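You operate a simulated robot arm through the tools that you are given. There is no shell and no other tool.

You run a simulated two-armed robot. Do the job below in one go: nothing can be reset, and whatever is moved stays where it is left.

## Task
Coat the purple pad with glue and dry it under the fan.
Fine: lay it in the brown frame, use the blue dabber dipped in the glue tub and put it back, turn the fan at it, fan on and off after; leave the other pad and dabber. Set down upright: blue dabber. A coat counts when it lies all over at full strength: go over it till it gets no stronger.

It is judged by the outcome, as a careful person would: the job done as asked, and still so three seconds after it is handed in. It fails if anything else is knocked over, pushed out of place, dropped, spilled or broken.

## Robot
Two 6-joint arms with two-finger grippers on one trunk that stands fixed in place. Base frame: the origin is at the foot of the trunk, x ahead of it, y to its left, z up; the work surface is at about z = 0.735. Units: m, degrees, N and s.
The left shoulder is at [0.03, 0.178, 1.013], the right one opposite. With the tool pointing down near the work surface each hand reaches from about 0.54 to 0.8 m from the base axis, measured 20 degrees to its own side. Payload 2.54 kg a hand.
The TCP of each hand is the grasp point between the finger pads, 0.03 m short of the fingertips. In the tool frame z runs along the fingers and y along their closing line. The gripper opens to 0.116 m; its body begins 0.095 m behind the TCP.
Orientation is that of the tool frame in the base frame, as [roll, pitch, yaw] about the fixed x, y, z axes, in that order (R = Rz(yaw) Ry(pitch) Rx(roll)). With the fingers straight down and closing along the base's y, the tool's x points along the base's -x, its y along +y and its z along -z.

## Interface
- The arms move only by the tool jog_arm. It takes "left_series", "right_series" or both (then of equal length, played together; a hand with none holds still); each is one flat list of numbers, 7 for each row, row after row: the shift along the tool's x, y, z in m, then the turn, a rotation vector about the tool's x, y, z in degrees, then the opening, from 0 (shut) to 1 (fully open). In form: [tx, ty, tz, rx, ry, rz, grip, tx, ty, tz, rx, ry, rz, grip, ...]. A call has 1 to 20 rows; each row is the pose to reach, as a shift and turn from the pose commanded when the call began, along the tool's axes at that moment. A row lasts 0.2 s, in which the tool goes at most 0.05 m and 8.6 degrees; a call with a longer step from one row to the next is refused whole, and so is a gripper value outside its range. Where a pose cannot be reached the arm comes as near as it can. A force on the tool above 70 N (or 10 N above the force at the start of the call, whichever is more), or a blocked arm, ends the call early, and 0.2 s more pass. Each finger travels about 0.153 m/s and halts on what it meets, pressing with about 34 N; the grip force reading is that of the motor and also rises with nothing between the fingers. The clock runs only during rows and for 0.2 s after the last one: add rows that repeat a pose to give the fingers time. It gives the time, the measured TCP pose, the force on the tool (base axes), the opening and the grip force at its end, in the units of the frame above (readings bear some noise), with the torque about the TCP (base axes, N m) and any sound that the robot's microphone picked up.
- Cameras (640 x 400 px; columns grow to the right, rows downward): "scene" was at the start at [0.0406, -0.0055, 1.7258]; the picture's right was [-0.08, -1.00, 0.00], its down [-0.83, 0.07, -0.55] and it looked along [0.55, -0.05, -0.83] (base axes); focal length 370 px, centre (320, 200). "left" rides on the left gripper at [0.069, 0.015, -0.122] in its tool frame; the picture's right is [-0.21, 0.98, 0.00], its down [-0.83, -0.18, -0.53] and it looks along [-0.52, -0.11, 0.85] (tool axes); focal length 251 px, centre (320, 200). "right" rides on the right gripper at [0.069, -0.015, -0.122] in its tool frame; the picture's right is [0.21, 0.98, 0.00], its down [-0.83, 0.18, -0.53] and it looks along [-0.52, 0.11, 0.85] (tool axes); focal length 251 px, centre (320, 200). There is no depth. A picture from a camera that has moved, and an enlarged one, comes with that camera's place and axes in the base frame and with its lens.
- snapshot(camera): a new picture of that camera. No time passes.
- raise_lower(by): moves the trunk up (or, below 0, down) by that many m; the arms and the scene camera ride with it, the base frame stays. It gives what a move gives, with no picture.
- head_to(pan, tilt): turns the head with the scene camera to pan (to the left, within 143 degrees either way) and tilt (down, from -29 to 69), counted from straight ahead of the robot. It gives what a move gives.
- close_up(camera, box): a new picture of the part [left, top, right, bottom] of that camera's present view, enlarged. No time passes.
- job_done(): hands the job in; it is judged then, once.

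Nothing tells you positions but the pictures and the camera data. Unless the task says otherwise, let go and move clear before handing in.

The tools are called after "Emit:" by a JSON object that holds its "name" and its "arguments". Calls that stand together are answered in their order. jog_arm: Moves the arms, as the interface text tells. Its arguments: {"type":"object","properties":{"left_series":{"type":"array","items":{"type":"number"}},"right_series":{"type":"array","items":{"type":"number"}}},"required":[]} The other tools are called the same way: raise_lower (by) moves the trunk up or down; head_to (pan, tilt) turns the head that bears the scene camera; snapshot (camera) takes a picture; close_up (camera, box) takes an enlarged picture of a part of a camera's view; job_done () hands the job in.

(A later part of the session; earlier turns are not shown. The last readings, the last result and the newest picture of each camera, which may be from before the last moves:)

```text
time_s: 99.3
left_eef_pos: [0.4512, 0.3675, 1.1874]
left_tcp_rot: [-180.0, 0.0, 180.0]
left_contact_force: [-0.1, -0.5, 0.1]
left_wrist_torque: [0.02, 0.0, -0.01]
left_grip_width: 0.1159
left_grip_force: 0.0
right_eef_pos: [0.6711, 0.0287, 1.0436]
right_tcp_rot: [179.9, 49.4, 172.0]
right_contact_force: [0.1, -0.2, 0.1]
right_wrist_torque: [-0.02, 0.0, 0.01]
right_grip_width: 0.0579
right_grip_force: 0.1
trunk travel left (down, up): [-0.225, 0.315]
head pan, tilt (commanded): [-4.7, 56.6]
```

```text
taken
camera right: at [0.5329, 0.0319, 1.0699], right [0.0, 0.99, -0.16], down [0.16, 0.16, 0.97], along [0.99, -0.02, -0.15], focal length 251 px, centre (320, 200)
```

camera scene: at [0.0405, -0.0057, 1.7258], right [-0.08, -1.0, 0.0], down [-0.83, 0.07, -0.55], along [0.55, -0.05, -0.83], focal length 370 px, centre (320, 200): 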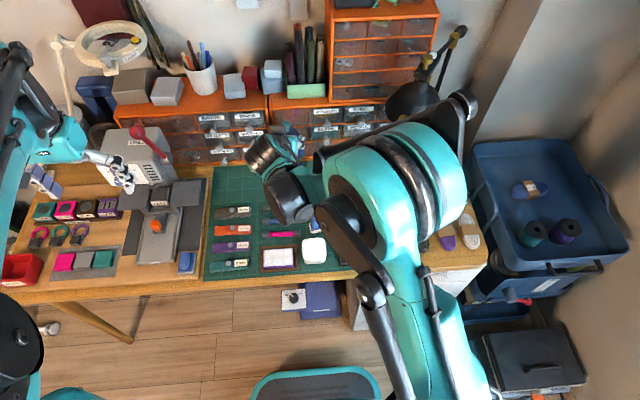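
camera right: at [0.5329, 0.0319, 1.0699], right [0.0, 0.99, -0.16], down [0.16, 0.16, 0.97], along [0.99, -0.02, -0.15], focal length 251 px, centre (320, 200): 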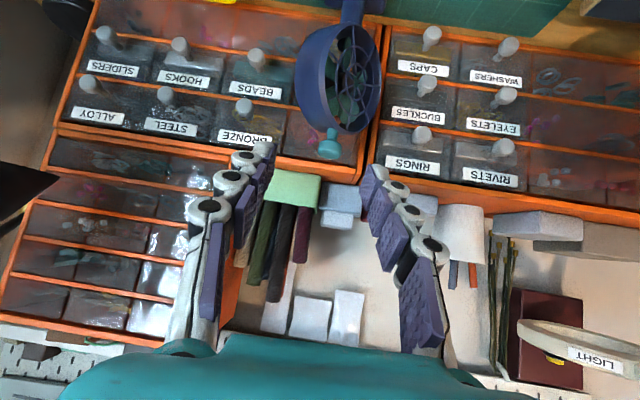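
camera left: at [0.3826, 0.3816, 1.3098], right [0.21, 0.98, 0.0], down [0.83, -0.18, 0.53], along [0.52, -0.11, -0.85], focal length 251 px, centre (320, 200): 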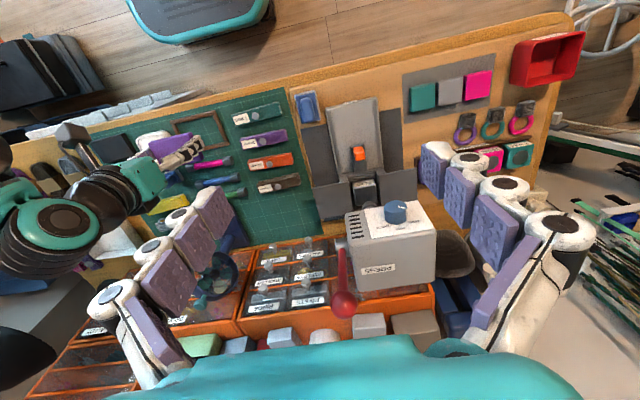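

The pitch works. I'll continue to nearly horizontal and position the hand just above and in front of the knob.

Emit:
{"name": "jog_arm", "arguments": {"right_series": [-0.0037, 0.004, 0.0134, 0, -8.2, 0, 0.5, -0.0075, 0.0079, 0.0268, 0, -16.4, 0, 0.5, -0.0112, 0.0119, 0.0401, 0, -24.6, 0, 0.5, -0.0149, 0.0158, 0.0535, 0, -32.8, 0, 0.5, -0.0149, 0.0158, 0.0535, 0, -32.8, 0, 0.5]}}

Emit:
{"name": "snapshot", "arguments": {"camera": "right"}}

Emit:
{"name": "close_up", "arguments": {"camera": "scene", "box": [220, 90, 380, 220]}}

Emit:
{"name": "snapshot", "arguments": {"camera": "left"}}

```text
time_s: 100.5
left_eef_pos: [0.4519, 0.3658, 1.1894]
left_tcp_rot: [-180.0, -0.1, -179.9]
left_contact_force: [0.7, 1.0, -0.8]
left_wrist_torque: [0.03, -0.05, -0.03]
left_grip_width: 0.1158
left_grip_force: 0.1
right_eef_pos: [0.7232, 0.0346, 1.0205]
right_tcp_rot: [179.5, 82.1, 171.4]
right_contact_force: [0.2, -0.6, 0.2]
right_wrist_torque: [-0.01, 0.04, -0.04]
right_grip_width: 0.0579
right_grip_force: 0.1
trunk travel left (down, up): [-0.225, 0.315]
head pan, tilt (commanded): [-4.7, 56.6]
```

```text
taken
camera right: at [0.5913, 0.0387, 0.9682], right [0.11, 0.97, -0.21], down [-0.39, 0.24, 0.89], along [0.92, -0.01, 0.4], focal length 251 px, centre (320, 200)
```

right: 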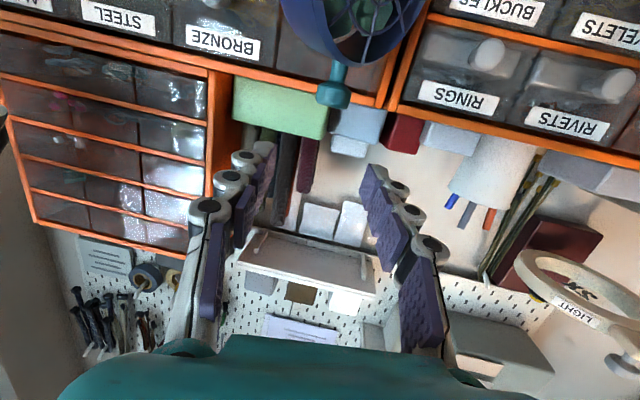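

```text
3.08 times, centred on (300, 155) of scene
camera zoom: at [0.0399, -0.0055, 1.7259], right [-0.08, -1.0, 0.0], down [-0.83, 0.07, -0.55], along [0.55, -0.05, -0.83], focal length 1138 px, centre (382, 338)
```

zoom: 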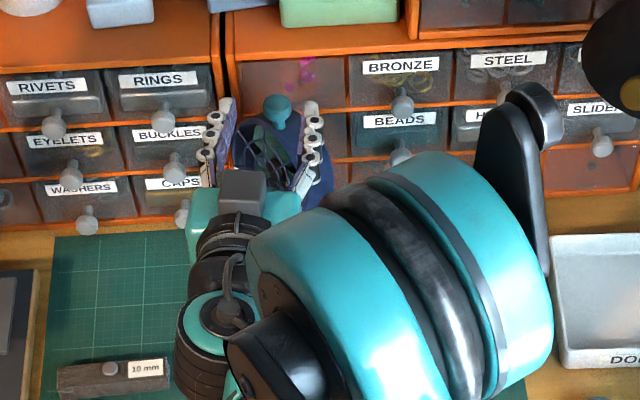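

```text
taken
camera left: at [0.3821, 0.3814, 1.3101], right [0.21, 0.98, 0.0], down [0.83, -0.18, 0.53], along [0.52, -0.11, -0.85], focal length 251 px, centre (320, 200)
```

left: 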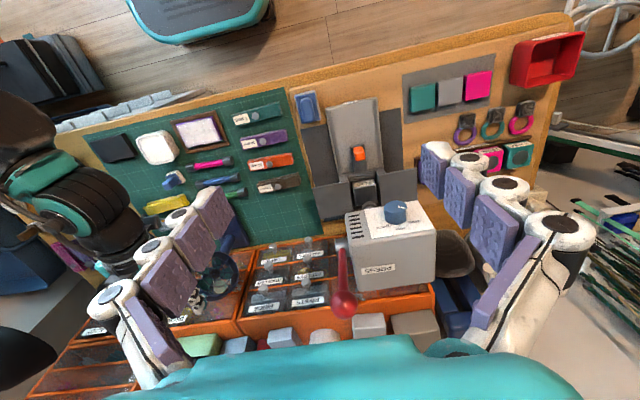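

The hand is horizontal with the knob between the fingers' line, at about (0.797, 0.0275, 0.971). I'll lower to knob height first.

Emit:
{"name": "jog_arm", "arguments": {"right_series": [0.022, 0.002, 0.0028, 0, 0, 0, 0.5, 0.0442, 0.004, 0.0056, 0, 0, 0, 0.5, 0.0442, 0.004, 0.0056, 0, 0, 0, 0.5]}}

Emit:
{"name": "snapshot", "arguments": {"camera": "right"}}

Emit:
{"name": "close_up", "arguments": {"camera": "scene", "box": [255, 100, 335, 180]}}

```text
time_s: 101.3
left_eef_pos: [0.4516, 0.3659, 1.1868]
left_tcp_rot: [180.0, 0.1, -180.0]
left_contact_force: [-0.1, -0.6, -1.0]
left_wrist_torque: [-0.02, 0.01, 0.03]
left_grip_width: 0.116
left_grip_force: 0.1
right_eef_pos: [0.7227, 0.0411, 0.9743]
right_tcp_rot: [179.7, 82.1, 171.8]
right_contact_force: [-1.0, 0.2, -0.3]
right_wrist_torque: [-0.01, 0.02, 0.02]
right_grip_width: 0.058
right_grip_force: 0.1
trunk travel left (down, up): [-0.225, 0.315]
head pan, tilt (commanded): [-4.7, 56.6]
```

```text
taken
camera right: at [0.5912, 0.043, 0.9229], right [0.11, 0.97, -0.21], down [-0.39, 0.24, 0.89], along [0.92, -0.01, 0.4], focal length 251 px, centre (320, 200)
```

right: 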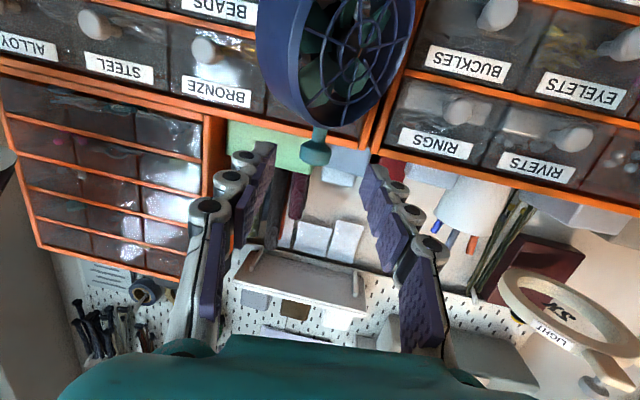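

```text
5.00 times, centred on (295, 140) of scene
camera zoom: at [0.0405, -0.0054, 1.7258], right [-0.08, -1.0, 0.0], down [-0.83, 0.07, -0.55], along [0.55, -0.05, -0.83], focal length 1850 px, centre (445, 500)
```

zoom: 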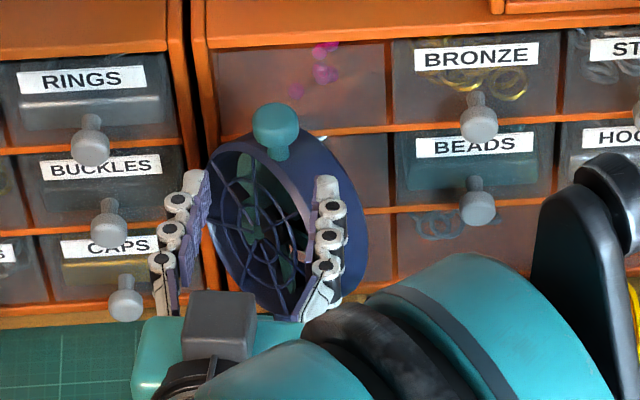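

The knob is lined up between the fingers. I'll advance in two stages.

Emit:
{"name": "jog_arm", "arguments": {"right_series": [-0.0027, -0.001, 0.025, 0, 0, 0, 0.5, -0.0055, -0.002, 0.05, 0, 0, 0, 0.5, -0.0055, -0.002, 0.05, 0, 0, 0, 0.5]}}

Emit:
{"name": "snapshot", "arguments": {"camera": "right"}}

Emit:
{"name": "close_up", "arguments": {"camera": "scene", "box": [255, 100, 335, 180]}}

```text
time_s: 102.2
left_eef_pos: [0.4526, 0.3666, 1.188]
left_tcp_rot: [180.0, 0.0, 180.0]
left_contact_force: [0.3, 0.7, 0.3]
left_wrist_torque: [0.0, -0.02, 0.01]
left_grip_width: 0.116
left_grip_force: 0.1
right_eef_pos: [0.7721, 0.0304, 0.9729]
right_tcp_rot: [179.8, 82.1, 171.9]
right_contact_force: [-0.7, -0.1, 0.2]
right_wrist_torque: [0.02, 0.01, 0.01]
right_grip_width: 0.058
right_grip_force: 0.0
trunk travel left (down, up): [-0.225, 0.315]
head pan, tilt (commanded): [-4.7, 56.6]
```

```text
taken
camera right: at [0.6417, 0.0341, 0.9212], right [0.11, 0.97, -0.21], down [-0.39, 0.24, 0.89], along [0.92, -0.01, 0.4], focal length 251 px, centre (320, 200)
```

right: 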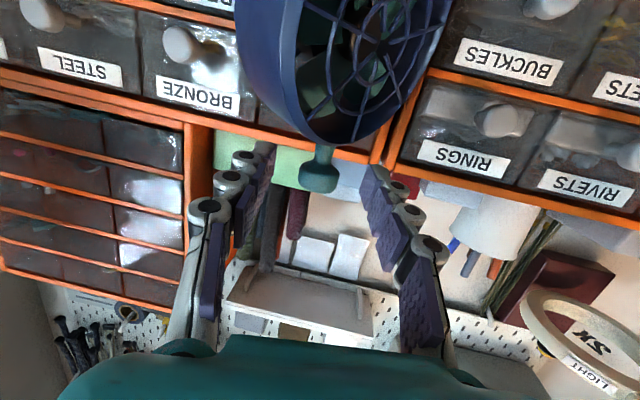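

```text
5.00 times, centred on (295, 140) of scene
camera zoom: at [0.0403, -0.0052, 1.7258], right [-0.08, -1.0, 0.0], down [-0.83, 0.07, -0.55], along [0.55, -0.05, -0.83], focal length 1850 px, centre (445, 500)
```

zoom: 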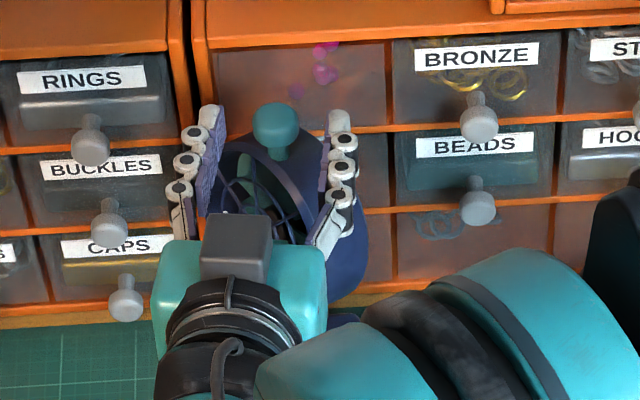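

Emit:
{"name": "jog_arm", "arguments": {"right_series": [-0.0014, 0.0005, 0.0125, 0, 0, 0, 0.5, -0.0027, 0.001, 0.025, 0, 0, 0, 0.5, -0.0027, 0.001, 0.025, 0, 0, 0, 0.5]}}

Emit:
{"name": "close_up", "arguments": {"camera": "right", "box": [220, 120, 420, 260]}}

Emit:
{"name": "close_up", "arguments": {"camera": "scene", "box": [265, 100, 325, 160]}}

```text
time_s: 103.0
left_eef_pos: [0.4518, 0.367, 1.1875]
left_tcp_rot: [-179.9, 0.0, 180.0]
left_contact_force: [0.0, 0.1, 0.1]
left_wrist_torque: [-0.01, 0.03, 0.04]
left_grip_width: 0.1161
left_grip_force: 0.0
right_eef_pos: [0.7984, 0.0278, 0.972]
right_tcp_rot: [179.8, 82.1, 171.7]
right_contact_force: [-0.2, 0.4, 0.7]
right_wrist_torque: [-0.03, -0.01, -0.03]
right_grip_width: 0.0581
right_grip_force: 0.1
trunk travel left (down, up): [-0.225, 0.315]
head pan, tilt (commanded): [-4.7, 56.6]
```

```text
2.86 times, centred on (320, 190) of right
camera zoom: at [0.6674, 0.0308, 0.921], right [0.11, 0.97, -0.21], down [-0.39, 0.24, 0.89], along [0.92, -0.01, 0.4], focal length 718 px, centre (320, 229)
```

zoom: 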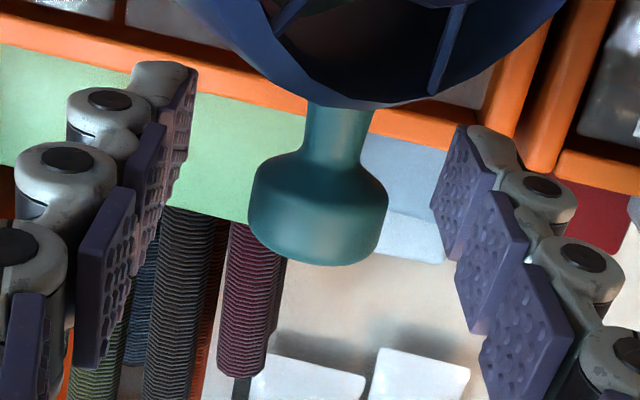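

```text
6.67 times, centred on (295, 130) of scene
camera zoom: at [0.0405, -0.0053, 1.7258], right [-0.08, -1.0, 0.0], down [-0.83, 0.07, -0.55], along [0.55, -0.05, -0.83], focal length 2467 px, centre (487, 667)
```

zoom: 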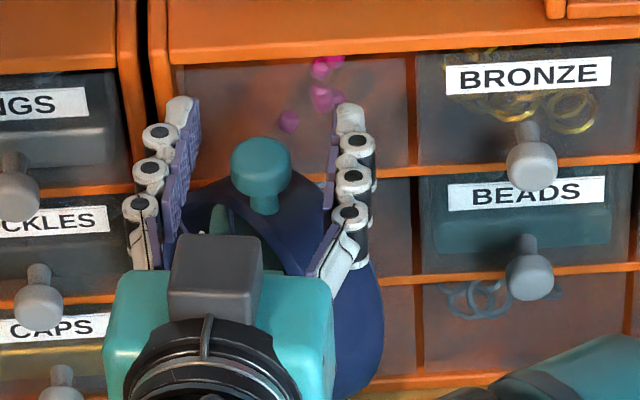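

The knob's cap, about 27 mm across, is between the finger pads. I'll close on it.

Emit:
{"name": "jog_arm", "arguments": {"right_series": [0, 0, 0, 0, 0, 0, 0.4, 0, 0, 0, 0, 0, 0, 0.3, 0, 0, 0, 0, 0, 0, 0.22, 0, 0, 0, 0, 0, 0, 0.15, 0, 0, 0, 0, 0, 0, 0.15]}}

Emit:
{"name": "close_up", "arguments": {"camera": "right", "box": [220, 120, 420, 260]}}

Emit:
{"name": "close_up", "arguments": {"camera": "scene", "box": [265, 100, 325, 160]}}

```text
time_s: 104.2
left_eef_pos: [0.4504, 0.3662, 1.1883]
left_tcp_rot: [179.9, 0.0, -180.0]
left_contact_force: [0.1, -1.4, -0.2]
left_wrist_torque: [-0.01, -0.01, -0.02]
left_grip_width: 0.1157
left_grip_force: 0.0
right_eef_pos: [0.7993, 0.0272, 0.9726]
right_tcp_rot: [179.8, 82.1, 171.6]
right_contact_force: [-0.5, -2.5, -0.6]
right_wrist_torque: [-0.03, -0.01, 0.02]
right_grip_width: 0.0238
right_grip_force: 44.5
trunk travel left (down, up): [-0.225, 0.315]
head pan, tilt (commanded): [-4.7, 56.6]
```

```text
2.86 times, centred on (320, 190) of right
camera zoom: at [0.6674, 0.0303, 0.921], right [0.11, 0.97, -0.21], down [-0.39, 0.24, 0.89], along [0.92, -0.01, 0.4], focal length 718 px, centre (320, 229)
```

zoom: 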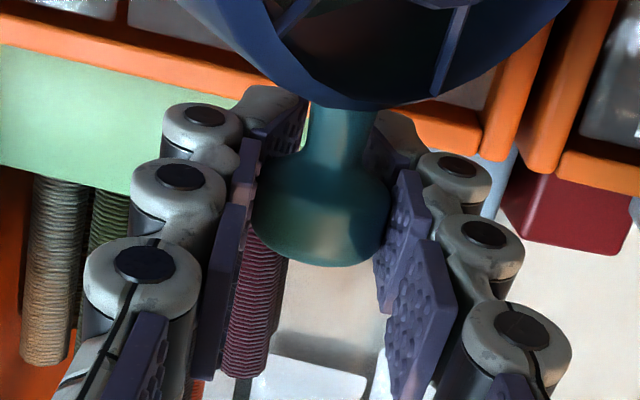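

```text
6.67 times, centred on (295, 130) of scene
camera zoom: at [0.0407, -0.0058, 1.7258], right [-0.08, -1.0, 0.0], down [-0.83, 0.07, -0.55], along [0.55, -0.05, -0.83], focal length 2467 px, centre (487, 667)
```

zoom: 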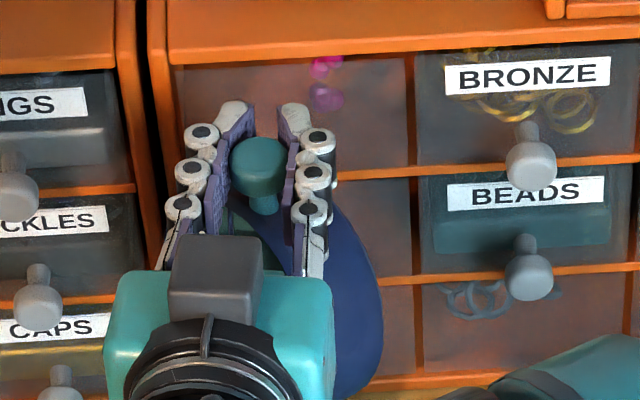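

The knob is gripped firmly. I'll turn the hand 16° counter-clockwise about the vertical through the knob and check that the head follows.

Emit:
{"name": "jog_arm", "arguments": {"right_series": [0, 0.0003, 0, -3.96, 0, -0.56, 0.12, 0, 0.0006, 0, -7.92, 0, -1.11, 0.12, 0, 0.0009, -0.0001, -11.88, 0, -1.67, 0.12, 0, 0.0012, -0.0002, -15.84, 0, -2.22, 0.12, 0, 0.0012, -0.0002, -15.84, 0, -2.22, 0.12]}}

Emit:
{"name": "snapshot", "arguments": {"camera": "right"}}

Emit:
{"name": "close_up", "arguments": {"camera": "scene", "box": [255, 100, 335, 200]}}

```text
time_s: 105.3
left_eef_pos: [0.4525, 0.365, 1.1882]
left_tcp_rot: [179.9, 0.0, -179.9]
left_contact_force: [-0.4, -0.5, 0.0]
left_wrist_torque: [0.01, -0.01, 0.01]
left_grip_width: 0.1159
left_grip_force: 0.1
right_eef_pos: [0.7976, 0.0288, 0.9732]
right_tcp_rot: [179.5, 82.1, -172.6]
right_contact_force: [5.3, -8.1, 5.8]
right_wrist_torque: [0.01, 0.61, 0.02]
right_grip_width: 0.0239
right_grip_force: 45.3
trunk travel left (down, up): [-0.225, 0.315]
head pan, tilt (commanded): [-4.7, 56.6]
```

```text
taken
camera right: at [0.6716, -0.0049, 0.921], right [-0.16, 0.96, -0.21], down [-0.44, 0.12, 0.89], along [0.88, 0.24, 0.4], focal length 251 px, centre (320, 200)
```

right: 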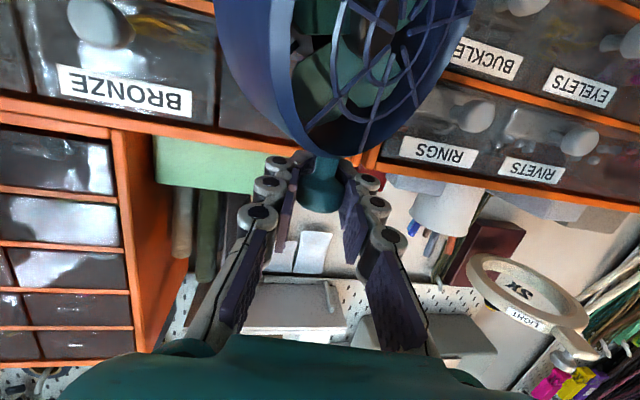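

```text
4.00 times, centred on (295, 150) of scene
camera zoom: at [0.041, -0.0069, 1.7258], right [-0.08, -1.0, 0.0], down [-0.83, 0.07, -0.55], along [0.55, -0.04, -0.83], focal length 1480 px, centre (420, 400)
```

zoom: 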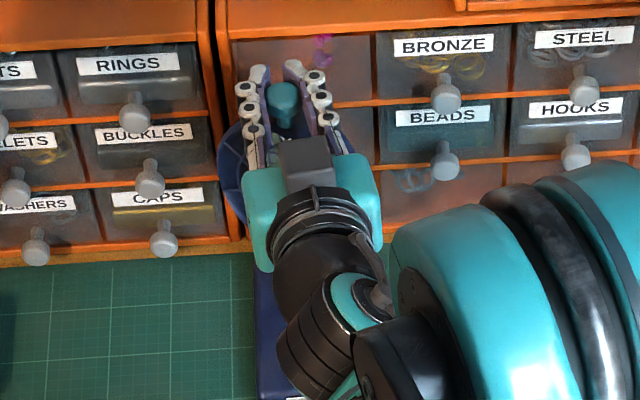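

The head seems to turn with the hand. I'll continue another 29°.

Emit:
{"name": "jog_arm", "arguments": {"right_series": [0, 0.0003, 0, -3.96, 0, -0.56, 0.12, 0, 0.0006, 0, -7.92, 0, -1.11, 0.12, 0, 0.0009, -0.0001, -11.88, 0, -1.67, 0.12, 0, 0.0012, -0.0002, -15.84, 0, -2.22, 0.12, 0, 0.0012, -0.0002, -15.84, 0, -2.22, 0.12]}}

Emit:
{"name": "snapshot", "arguments": {"camera": "right"}}

Emit:
{"name": "close_up", "arguments": {"camera": "scene", "box": [255, 100, 335, 200]}}

Emit:
{"name": "close_up", "arguments": {"camera": "left", "box": [150, 190, 270, 330]}}

```text
time_s: 106.5
left_eef_pos: [0.4524, 0.3663, 1.1863]
left_tcp_rot: [179.9, -0.1, 180.0]
left_contact_force: [0.9, -0.9, -0.8]
left_wrist_torque: [-0.01, 0.0, 0.02]
left_grip_width: 0.116
left_grip_force: 0.0
right_eef_pos: [0.7986, 0.0301, 0.9717]
right_tcp_rot: [180.0, 82.0, -156.0]
right_contact_force: [8.0, -12.8, -8.3]
right_wrist_torque: [0.07, 0.0, 0.03]
right_grip_width: 0.0252
right_grip_force: 7.4
right hand out of reach, approached as far as the arm can: row 3, 4
trunk travel left (down, up): [-0.225, 0.315]
head pan, tilt (commanded): [-4.7, 56.6]
```

```text
taken
camera right: at [0.6846, -0.0374, 0.9195], right [-0.42, 0.88, -0.21], down [-0.45, 0.0, 0.89], along [0.78, 0.47, 0.4], focal length 251 px, centre (320, 200)
```

right: 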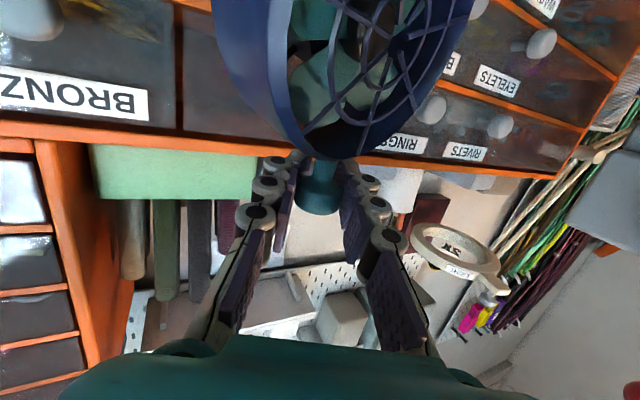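

```text
4.00 times, centred on (295, 150) of scene
camera zoom: at [0.0422, -0.007, 1.7254], right [-0.08, -1.0, 0.0], down [-0.83, 0.07, -0.55], along [0.55, -0.04, -0.84], focal length 1480 px, centre (420, 400)
```

zoom: 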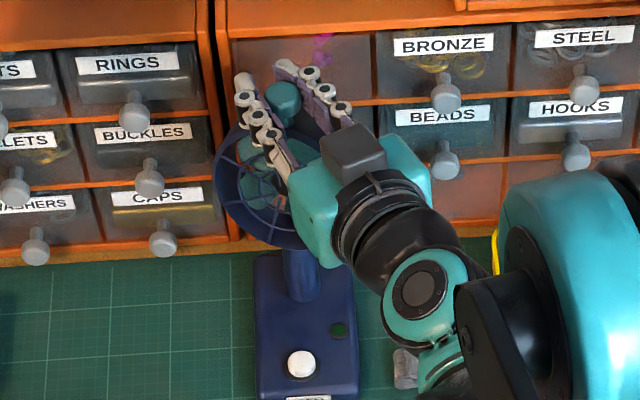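

```text
2.86 times, centred on (210, 260) of left
camera zoom: at [0.3839, 0.3803, 1.3094], right [0.22, 0.98, 0.0], down [0.83, -0.18, 0.53], along [0.52, -0.11, -0.85], focal length 718 px, centre (634, 29)
```

zoom: 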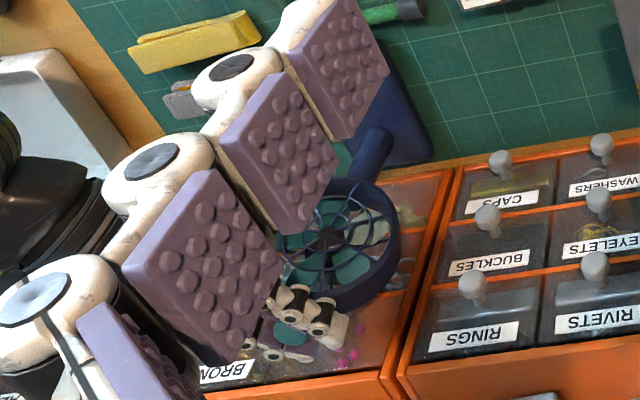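

The head has turned about 32°, but the arm is near its limit there. I'll release, turn the hand back with open fingers, and re-grip for the remainder.

Emit:
{"name": "jog_arm", "arguments": {"right_series": [0, 0, 0, 0, 0, 0, 0.25, 0, 0, 0, 0, 0, 0, 0.4, 0, 0, 0, 0, 0, 0, 0.52, 0, 0, 0, 0, 0, 0, 0.52, 0, -0.0003, 0, 4, 0, 0.56, 0.52, 0, -0.0006, 0, 7.92, 0, 1.11, 0.52, 0, -0.0009, -0.0001, 11.88, 0, 1.67, 0.52, 0, -0.0012, -0.0002, 15.84, 0, 2.22, 0.52, 0, -0.0015, -0.0003, 19.8, 0, 2.78, 0.52, 0, -0.0018, -0.0004, 23.76, 0, 3.34, 0.52, 0, -0.0018, -0.0004, 23.76, 0, 3.34, 0.52]}}

Emit:
{"name": "snapshot", "arguments": {"camera": "right"}}

Emit:
{"name": "close_up", "arguments": {"camera": "scene", "box": [255, 100, 335, 200]}}

Emit:
{"name": "close_up", "arguments": {"camera": "left", "box": [150, 190, 270, 330]}}

```text
time_s: 109.0
left_eef_pos: [0.4511, 0.3657, 1.1872]
left_tcp_rot: [-180.0, 0.1, 179.9]
left_contact_force: [-0.3, 0.4, -0.1]
left_wrist_torque: [0.01, -0.01, 0.03]
left_grip_width: 0.1158
left_grip_force: 0.1
right_eef_pos: [0.7973, 0.0307, 0.9724]
right_tcp_rot: [179.6, 82.1, 179.7]
right_contact_force: [-0.6, -0.2, -0.2]
right_wrist_torque: [0.02, 0.01, 0.01]
right_grip_width: 0.0603
right_grip_force: 0.0
right hand out of reach, approached as far as the arm can: row 7, 8
trunk travel left (down, up): [-0.225, 0.315]
head pan, tilt (commanded): [-4.7, 56.6]
```

```text
taken
camera right: at [0.6669, 0.014, 0.9208], right [-0.03, 0.98, -0.21], down [-0.42, 0.18, 0.89], along [0.91, 0.11, 0.4], focal length 251 px, centre (320, 200)
```

right: 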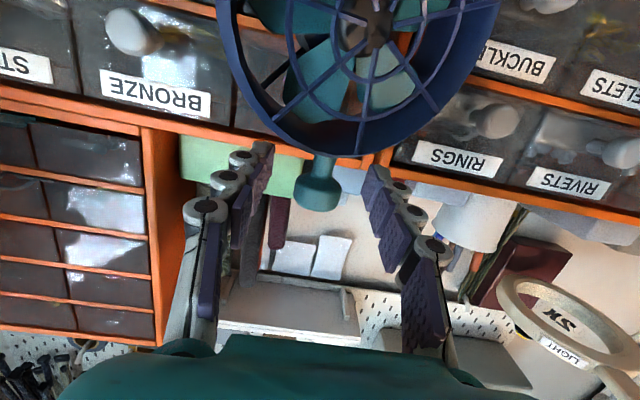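

```text
4.00 times, centred on (295, 150) of scene
camera zoom: at [0.0407, -0.0055, 1.7258], right [-0.08, -1.0, 0.0], down [-0.83, 0.07, -0.55], along [0.55, -0.05, -0.83], focal length 1480 px, centre (420, 400)
```

zoom: 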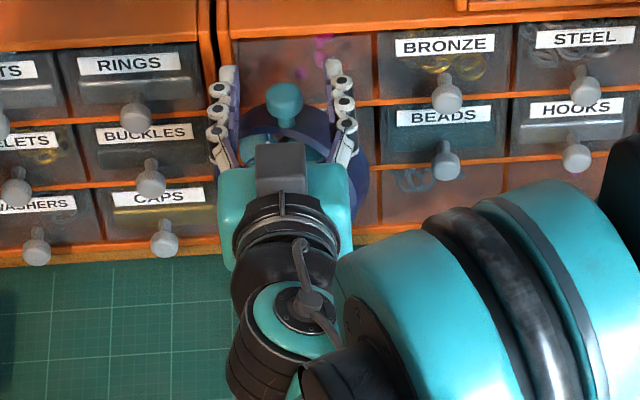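

```text
2.86 times, centred on (210, 260) of left
camera zoom: at [0.3828, 0.3814, 1.3098], right [0.22, 0.98, 0.0], down [0.83, -0.18, 0.53], along [0.52, -0.11, -0.85], focal length 718 px, centre (634, 29)
```

zoom: 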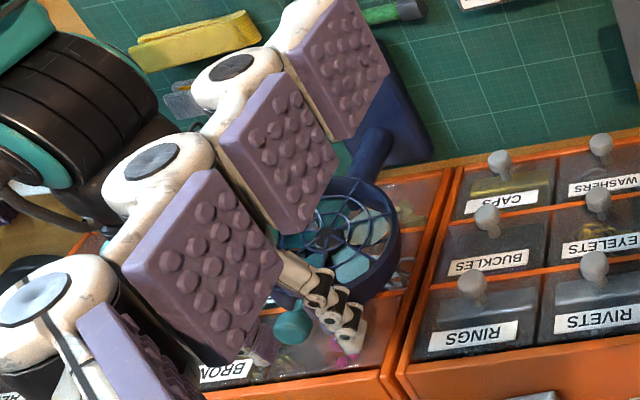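

The grille now faces nearly toward the pad. I'll withdraw the hand to check its direction properly before turning any more.

Emit:
{"name": "jog_arm", "arguments": {"right_series": [0, 0, -0.03, 0, 0, 0, 0.52, 0, 0, -0.06, 0, 0, 0, 0.52, 0, 0, -0.09, 0, 0, 0, 0.52, -0.03, -0.03, -0.1, 0, 0, 0, 0.52, -0.05, -0.07, -0.1, 0, 0, 0, 0.52, -0.05, -0.11, -0.1, 0, 0, 0, 0.52, -0.05, -0.15, -0.1, 0, 0, 0, 0.52, -0.05, -0.15, -0.1, 0, 0, 0, 0.52]}}

Emit:
{"name": "snapshot", "arguments": {"camera": "scene"}}

Emit:
{"name": "close_up", "arguments": {"camera": "scene", "box": [260, 110, 330, 210]}}

Emit:
{"name": "snapshot", "arguments": {"camera": "right"}}

```text
time_s: 110.8
left_eef_pos: [0.4514, 0.3671, 1.1877]
left_tcp_rot: [-180.0, 0.0, -179.9]
left_contact_force: [0.9, 0.3, 0.0]
left_wrist_torque: [-0.04, -0.01, -0.03]
left_grip_width: 0.1159
left_grip_force: 0.0
right_eef_pos: [0.7187, -0.1182, 1.0472]
right_tcp_rot: [-179.9, 82.1, -180.0]
right_contact_force: [-0.3, 0.7, -0.7]
right_wrist_torque: [-0.01, 0.02, -0.02]
right_grip_width: 0.0605
right_grip_force: 0.0
right hand out of reach, approached as far as the arm can: row 3, 4, 5, 6, 7, 8
trunk travel left (down, up): [-0.225, 0.315]
head pan, tilt (commanded): [-4.7, 56.6]
```

```text
taken
camera scene: at [0.0407, -0.0042, 1.7258], right [-0.08, -1.0, 0.0], down [-0.83, 0.07, -0.55], along [0.55, -0.05, -0.83], focal length 370 px, centre (320, 200)
```

scene: 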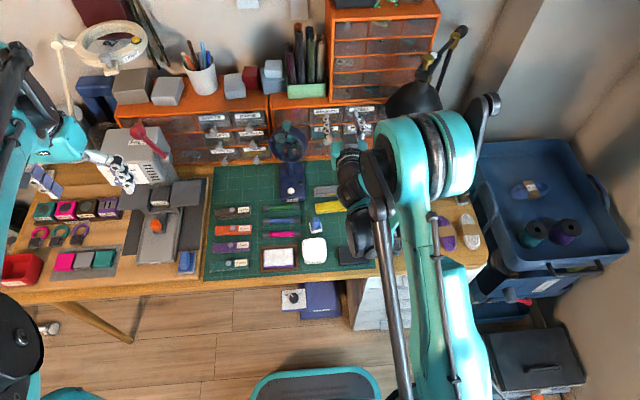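

```text
4.00 times, centred on (295, 160) of scene
camera zoom: at [0.0407, -0.0042, 1.7258], right [-0.08, -1.0, 0.0], down [-0.83, 0.07, -0.55], along [0.55, -0.05, -0.83], focal length 1480 px, centre (420, 360)
```

zoom: 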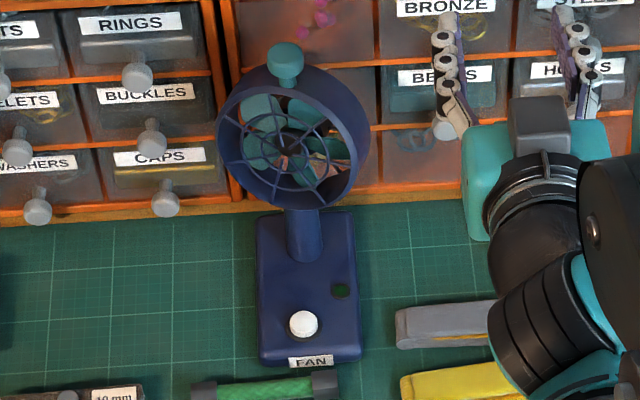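

```text
taken
camera right: at [0.5886, -0.1338, 0.9958], right [-0.03, 0.98, -0.21], down [-0.41, 0.18, 0.89], along [0.91, 0.11, 0.4], focal length 251 px, centre (320, 200)
```

right: 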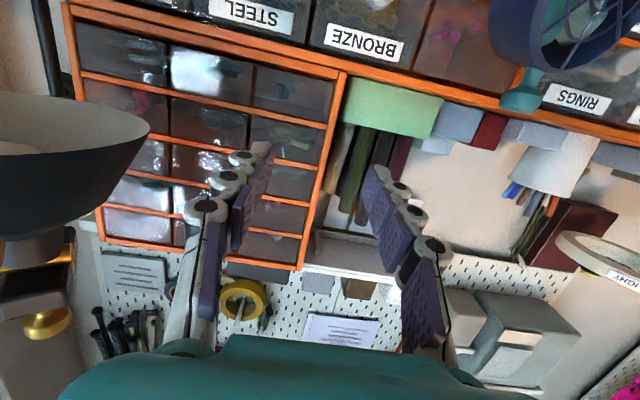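

Emit:
{"name": "close_up", "arguments": {"camera": "scene", "box": [270, 115, 315, 180]}}

Emit:
{"name": "close_up", "arguments": {"camera": "left", "box": [170, 200, 260, 310]}}

Emit:
{"name": "close_up", "arguments": {"camera": "scene", "box": [240, 190, 350, 280]}}

```text
6.15 times, centred on (292, 148) of scene
camera zoom: at [0.0407, -0.0042, 1.7258], right [-0.08, -1.0, 0.0], down [-0.83, 0.07, -0.55], along [0.55, -0.05, -0.83], focal length 2277 px, centre (489, 523)
```

zoom: 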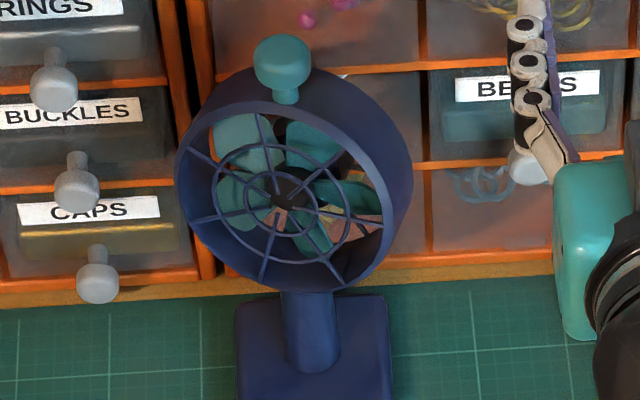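

```text
3.64 times, centred on (215, 255) of left
camera zoom: at [0.3828, 0.3825, 1.3095], right [0.21, 0.98, 0.0], down [0.83, -0.18, 0.53], along [0.52, -0.12, -0.85], focal length 914 px, centre (702, 0)
```

zoom: 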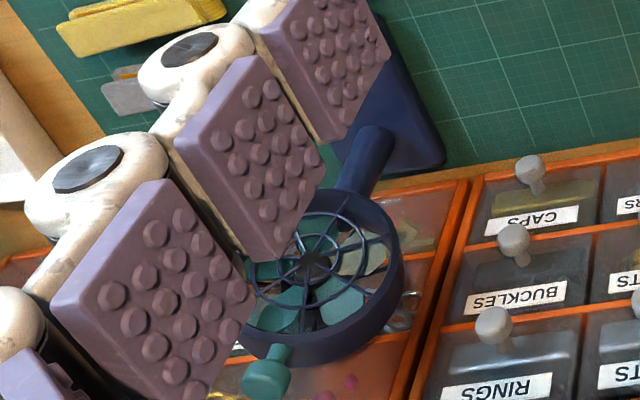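

```text
4.44 times, centred on (295, 235) of scene
camera zoom: at [0.0407, -0.0042, 1.7258], right [-0.08, -1.0, 0.0], down [-0.83, 0.07, -0.55], along [0.55, -0.05, -0.83], focal length 1644 px, centre (431, 44)
```

zoom: 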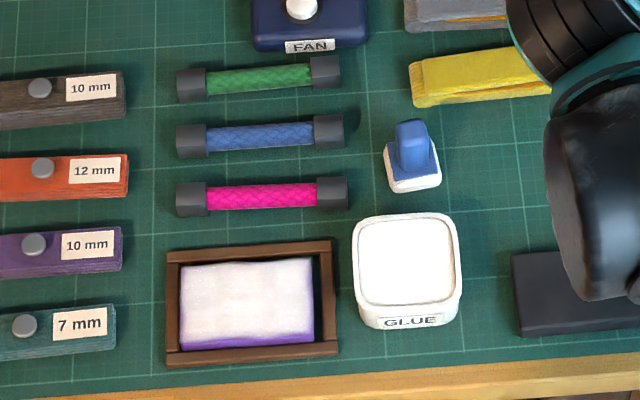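

From the hub and axis positions, the grille points about 22° to the left of straight-at-me. The pad lies at about 9°, so roughly 13° more is needed. I'll bring the hand back in front of the knob at a better angle.

Emit:
{"name": "jog_arm", "arguments": {"right_series": [0.007, 0.04, 0.001, 1.98, 0, 0.28, 0.52, 0.013, 0.08, 0.002, 3.96, 0, 0.56, 0.52, 0.02, 0.12, 0.003, 5.94, 0, 0.83, 0.52, 0.0267, 0.154, 0.0045, 5.94, 0, 0.83, 0.52, 0.0267, 0.154, 0.0045, 5.94, 0, 0.83, 0.52]}}

Emit:
{"name": "snapshot", "arguments": {"camera": "right"}}

Emit:
{"name": "close_up", "arguments": {"camera": "scene", "box": [255, 100, 335, 180]}}

```text
time_s: 112.0
left_eef_pos: [0.4519, 0.3664, 1.1864]
left_tcp_rot: [179.9, 0.0, 179.9]
left_contact_force: [-0.3, 1.2, 0.5]
left_wrist_torque: [-0.03, -0.02, 0.02]
left_grip_width: 0.1162
left_grip_force: 0.1
right_eef_pos: [0.7188, 0.0363, 1.019]
right_tcp_rot: [179.6, 82.1, 173.5]
right_contact_force: [-0.6, -0.8, -0.2]
right_wrist_torque: [-0.05, 0.01, -0.01]
right_grip_width: 0.0604
right_grip_force: 0.0
trunk travel left (down, up): [-0.225, 0.315]
head pan, tilt (commanded): [-4.7, 56.6]
```

```text
taken
camera right: at [0.5885, 0.0344, 0.9686], right [0.07, 0.97, -0.21], down [-0.39, 0.22, 0.89], along [0.92, 0.02, 0.4], focal length 251 px, centre (320, 200)
```

right: 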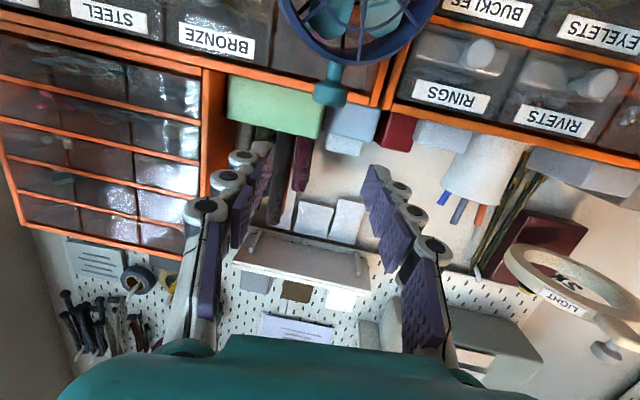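

```text
5.00 times, centred on (295, 140) of scene
camera zoom: at [0.0406, -0.006, 1.7258], right [-0.08, -1.0, 0.0], down [-0.83, 0.07, -0.55], along [0.55, -0.04, -0.83], focal length 1850 px, centre (445, 500)
```

zoom: 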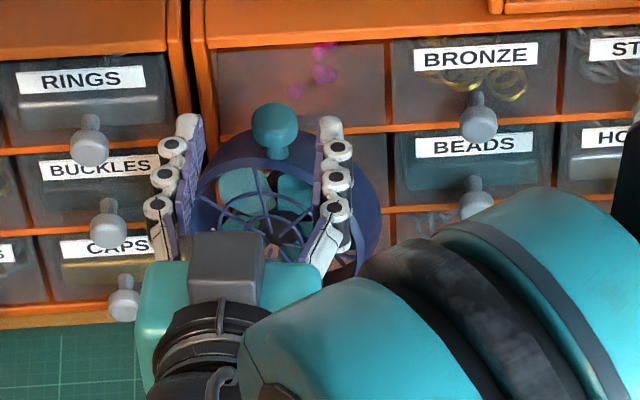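

Emit:
{"name": "jog_arm", "arguments": {"right_series": [0.022, 0, 0.003, 0, 0, 0, 0.52, 0.0436, 0, 0.0061, 0, 0, 0, 0.52, 0.041, 0, 0.033, 0, 0, 0, 0.52, 0.038, 0.0002, 0.06, 0, 0, 0, 0.52, 0.0355, 0.0003, 0.0854, 0, 0, 0, 0.52, 0.0355, 0.0003, 0.0854, 0, 0, 0, 0.52]}}

Emit:
{"name": "close_up", "arguments": {"camera": "right", "box": [220, 120, 420, 260]}}

Emit:
{"name": "close_up", "arguments": {"camera": "scene", "box": [265, 100, 325, 160]}}

```text
time_s: 113.3
left_eef_pos: [0.4508, 0.3664, 1.188]
left_tcp_rot: [-179.9, 0.0, 179.9]
left_contact_force: [-0.4, -0.7, 0.2]
left_wrist_torque: [-0.01, -0.01, 0.01]
left_grip_width: 0.1161
left_grip_force: 0.0
right_eef_pos: [0.7963, 0.0266, 0.9733]
right_tcp_rot: [179.8, 82.1, 173.8]
right_contact_force: [0.1, -0.4, -0.2]
right_wrist_torque: [-0.02, 0.04, 0.02]
right_grip_width: 0.0603
right_grip_force: 0.0
trunk travel left (down, up): [-0.225, 0.315]
head pan, tilt (commanded): [-4.7, 56.6]
```

```text
2.86 times, centred on (320, 190) of right
camera zoom: at [0.666, 0.0256, 0.9218], right [0.07, 0.97, -0.21], down [-0.39, 0.22, 0.89], along [0.92, 0.02, 0.4], focal length 718 px, centre (320, 229)
```

zoom: 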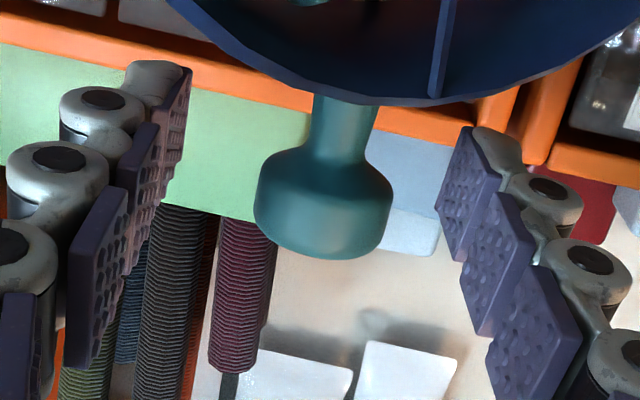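

```text
6.67 times, centred on (295, 130) of scene
camera zoom: at [0.0402, -0.0052, 1.7258], right [-0.08, -1.0, 0.0], down [-0.83, 0.07, -0.55], along [0.55, -0.05, -0.83], focal length 2467 px, centre (487, 667)
```

zoom: 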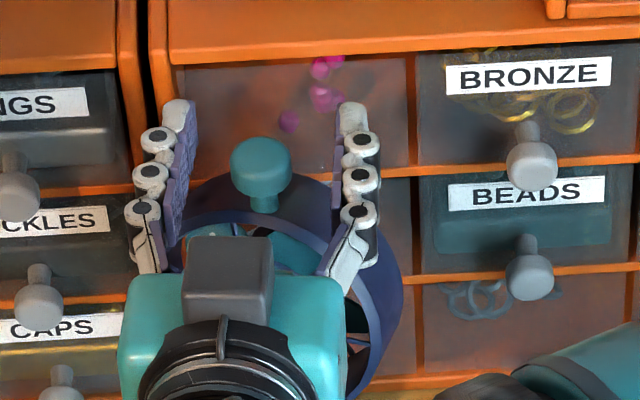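

The fan has not shifted and the knob is centred. I'll close and turn another 13°.

Emit:
{"name": "jog_arm", "arguments": {"right_series": [0, 0, 0, 0, 0, 0, 0.4, 0, 0, 0, 0, 0, 0, 0.28, 0, 0, 0, 0, 0, 0, 0.2, 0, 0, 0, 0, 0, 0, 0.12, 0, 0, 0, 0, 0, 0, 0.12, 0, 0.0003, 0, -3.96, 0, -0.56, 0.12, 0, 0.0006, 0, -7.92, 0, -1.11, 0.12, 0, 0.0008, -0.0001, -10.9, 0, -1.53, 0.12, 0, 0.0009, -0.0001, -12.9, 0, -1.81, 0.12, 0, 0.0009, -0.0001, -12.9, 0, -1.81, 0.12]}}

Emit:
{"name": "close_up", "arguments": {"camera": "right", "box": [220, 0, 420, 260]}}

Emit:
{"name": "close_up", "arguments": {"camera": "scene", "box": [255, 100, 335, 200]}}

```text
time_s: 115.5
left_eef_pos: [0.4505, 0.3667, 1.1876]
left_tcp_rot: [180.0, 0.0, -179.9]
left_contact_force: [0.4, 0.0, -0.3]
left_wrist_torque: [0.01, 0.01, -0.01]
left_grip_width: 0.1161
left_grip_force: 0.0
right_eef_pos: [0.7972, 0.0271, 0.9732]
right_tcp_rot: [179.7, 82.1, -173.3]
right_contact_force: [-14.0, -1.9, -9.8]
right_wrist_torque: [-0.1, 0.11, 0.0]
right_grip_width: 0.0241
right_grip_force: 45.4
trunk travel left (down, up): [-0.225, 0.315]
head pan, tilt (commanded): [-4.7, 56.6]
```

```text
1.54 times, centred on (320, 130) of right
camera zoom: at [0.6701, -0.0031, 0.9217], right [-0.15, 0.97, -0.21], down [-0.43, 0.13, 0.89], along [0.89, 0.22, 0.4], focal length 387 px, centre (320, 308)
```

zoom: 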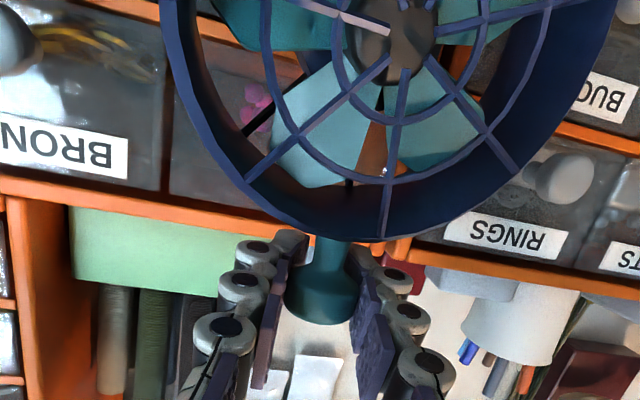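

```text
4.00 times, centred on (295, 150) of scene
camera zoom: at [0.0398, -0.0057, 1.7257], right [-0.08, -1.0, 0.0], down [-0.83, 0.07, -0.55], along [0.55, -0.05, -0.83], focal length 1480 px, centre (420, 400)
```

zoom: 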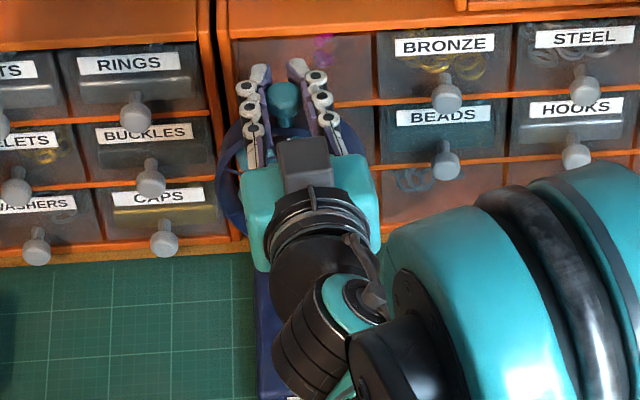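

I'll release, withdraw and measure the direction again.

Emit:
{"name": "jog_arm", "arguments": {"right_series": [0, 0, 0, 0, 0, 0, 0.25, 0, 0, 0, 0, 0, 0, 0.4, 0, 0, 0, 0, 0, 0, 0.52, 0, 0, 0, 0, 0, 0, 0.52, 0, 0, -0.025, 0, 0, 0, 0.52, 0, 0, -0.05, 0, 0, 0, 0.52, -0.01, 0, -0.07, 0, 0, 0, 0.52, -0.04, -0.02, -0.07, 0, 0, 0, 0.52, -0.06, -0.06, -0.06, 0, 0, 0, 0.52, -0.06, -0.1, -0.05, 0, 0, 0, 0.52, -0.06, -0.14, -0.05, 0, 0, 0, 0.52, -0.06, -0.14, -0.05, 0, 0, 0, 0.52]}}

Emit:
{"name": "close_up", "arguments": {"camera": "scene", "box": [270, 115, 315, 180]}}

Emit:
{"name": "close_up", "arguments": {"camera": "scene", "box": [240, 110, 340, 280]}}

Emit:
{"name": "close_up", "arguments": {"camera": "left", "box": [170, 200, 260, 310]}}

```text
time_s: 118.2
left_eef_pos: [0.452, 0.3684, 1.1874]
left_tcp_rot: [179.9, 0.0, -180.0]
left_contact_force: [-0.3, 0.7, 0.1]
left_wrist_torque: [-0.01, 0.0, -0.03]
left_grip_width: 0.116
left_grip_force: 0.1
right_eef_pos: [0.7747, -0.1144, 1.0402]
right_tcp_rot: [-179.9, 82.1, -173.0]
right_contact_force: [-0.2, 0.1, 0.0]
right_wrist_torque: [-0.02, 0.0, -0.05]
right_grip_width: 0.0602
right_grip_force: 0.0
trunk travel left (down, up): [-0.225, 0.315]
head pan, tilt (commanded): [-4.7, 56.6]
```

```text
6.15 times, centred on (292, 148) of scene
camera zoom: at [0.0408, -0.0041, 1.7258], right [-0.08, -1.0, 0.0], down [-0.83, 0.07, -0.55], along [0.55, -0.05, -0.83], focal length 2277 px, centre (489, 523)
```

zoom: 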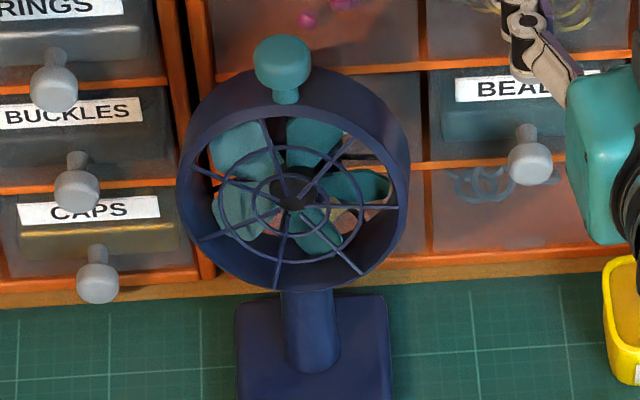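

```text
2.35 times, centred on (290, 195) of scene
camera zoom: at [0.0408, -0.0041, 1.7258], right [-0.08, -1.0, 0.0], down [-0.83, 0.07, -0.55], along [0.55, -0.05, -0.83], focal length 871 px, centre (391, 212)
```

zoom: 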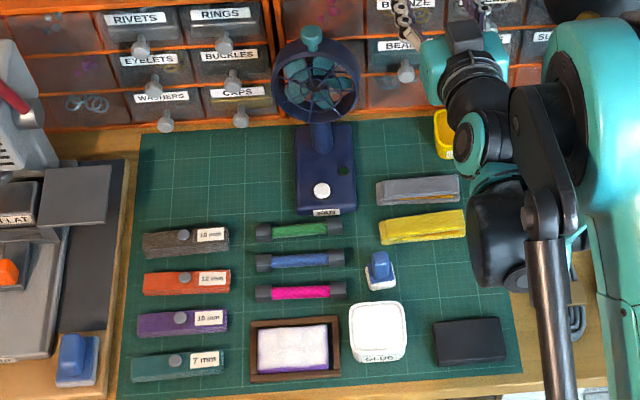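

```text
3.64 times, centred on (215, 255) of left
camera zoom: at [0.3828, 0.3825, 1.3095], right [0.21, 0.98, 0.0], down [0.83, -0.18, 0.53], along [0.52, -0.12, -0.85], focal length 914 px, centre (702, 0)
```

zoom: 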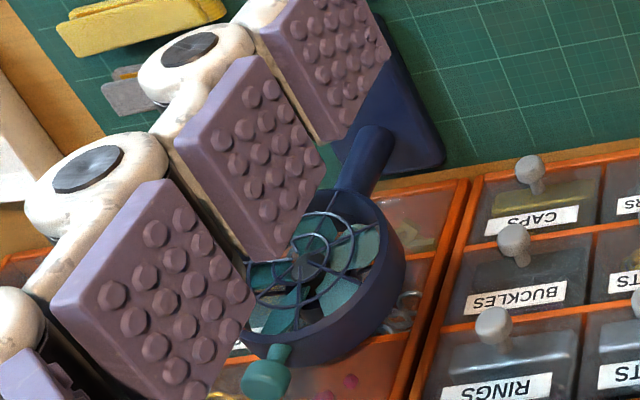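

The grille now points about 11°, very close to the pad at about 9°. I'll take the right arm back to a clear place and use the left hand for the fan's white button.

Emit:
{"name": "jog_arm", "arguments": {"right_series": [-0.012, -0.012, -0.02, 0, 8.2, 0, 0.52, -0.02, -0.024, -0.05, 0, 16.4, 0, 0.52, -0.028, -0.036, -0.08, 0, 24.6, 0, 0.52, -0.036, -0.047, -0.11, 0, 32.8, 0, 0.52, -0.044, -0.059, -0.14, 0, 41, 0, 0.52, -0.052, -0.071, -0.17, 0, 49.2, 0, 0.52, -0.06, -0.083, -0.2, 0, 57.4, 0, 0.52, -0.068, -0.095, -0.23, 0, 65.6, 0, 0.52, -0.075, -0.107, -0.255, 0, 73.8, 0, 0.52, -0.0817, -0.1184, -0.2805, 0, 82, 0, 0.52, -0.0817, -0.1184, -0.2805, 0, 82, 0, 0.52]}}

Emit:
{"name": "snapshot", "arguments": {"camera": "scene"}}

```text
time_s: 120.5
left_eef_pos: [0.4519, 0.3672, 1.1873]
left_tcp_rot: [-180.0, 0.0, -179.9]
left_contact_force: [-0.5, 0.6, -0.1]
left_wrist_torque: [-0.02, 0.03, 0.04]
left_grip_width: 0.116
left_grip_force: 0.0
right_eef_pos: [0.5242, -0.2672, 1.1591]
right_tcp_rot: [180.0, 0.0, -173.0]
right_contact_force: [-0.6, 0.2, 0.0]
right_wrist_torque: [0.01, 0.0, 0.0]
right_grip_width: 0.0605
right_grip_force: 0.0
trunk travel left (down, up): [-0.225, 0.315]
head pan, tilt (commanded): [-4.7, 56.6]
```

```text
taken
camera scene: at [0.0406, -0.0051, 1.7258], right [-0.08, -1.0, 0.0], down [-0.83, 0.07, -0.55], along [0.55, -0.05, -0.83], focal length 370 px, centre (320, 200)
```

scene: 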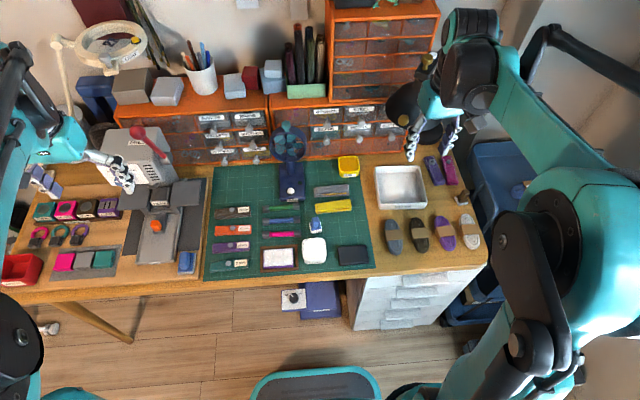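

I now have a clear view. I'll zoom in to check the fan, its button, the pad and the dabber.

Emit:
{"name": "close_up", "arguments": {"camera": "scene", "box": [262, 115, 322, 205]}}

Emit:
{"name": "close_up", "arguments": {"camera": "scene", "box": [250, 195, 380, 280]}}

Emit:
{"name": "close_up", "arguments": {"camera": "right", "box": [320, 100, 480, 300]}}

```text
4.44 times, centred on (292, 160) of scene
camera zoom: at [0.0406, -0.0051, 1.7258], right [-0.08, -1.0, 0.0], down [-0.83, 0.07, -0.55], along [0.55, -0.05, -0.83], focal length 1644 px, centre (444, 378)
```

zoom: 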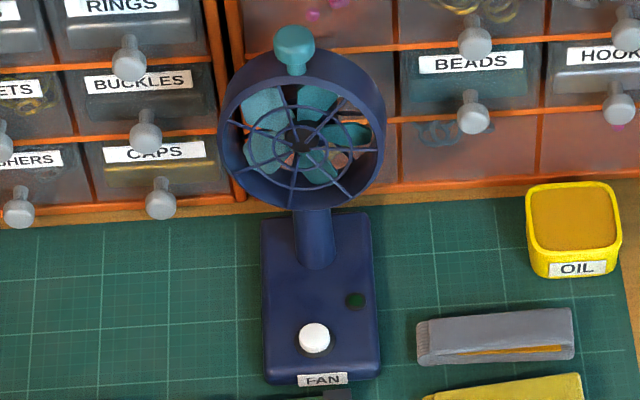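

```text
4.71 times, centred on (315, 238) of scene
camera zoom: at [0.0406, -0.0051, 1.7258], right [-0.08, -1.0, 0.0], down [-0.83, 0.07, -0.55], along [0.55, -0.05, -0.83], focal length 1741 px, centre (344, 24)
```

zoom: 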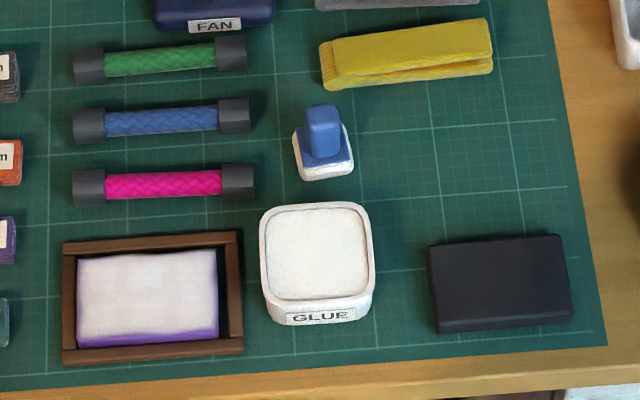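

```text
2.00 times, centred on (400, 200) of right
camera zoom: at [0.4586, -0.2901, 1.2819], right [-0.33, 0.94, 0.0], down [0.8, 0.28, 0.53], along [0.5, 0.18, -0.85], focal length 503 px, centre (160, 200)
```

zoom: 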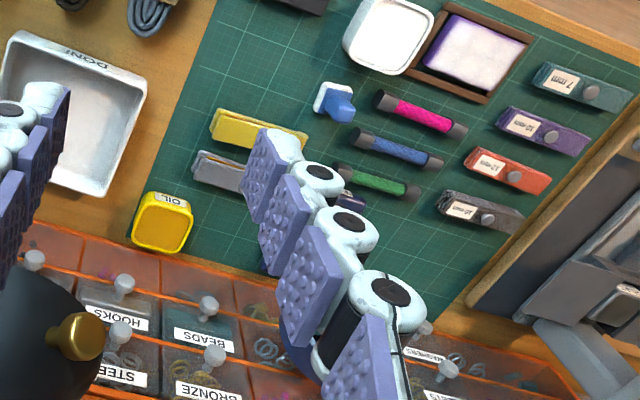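

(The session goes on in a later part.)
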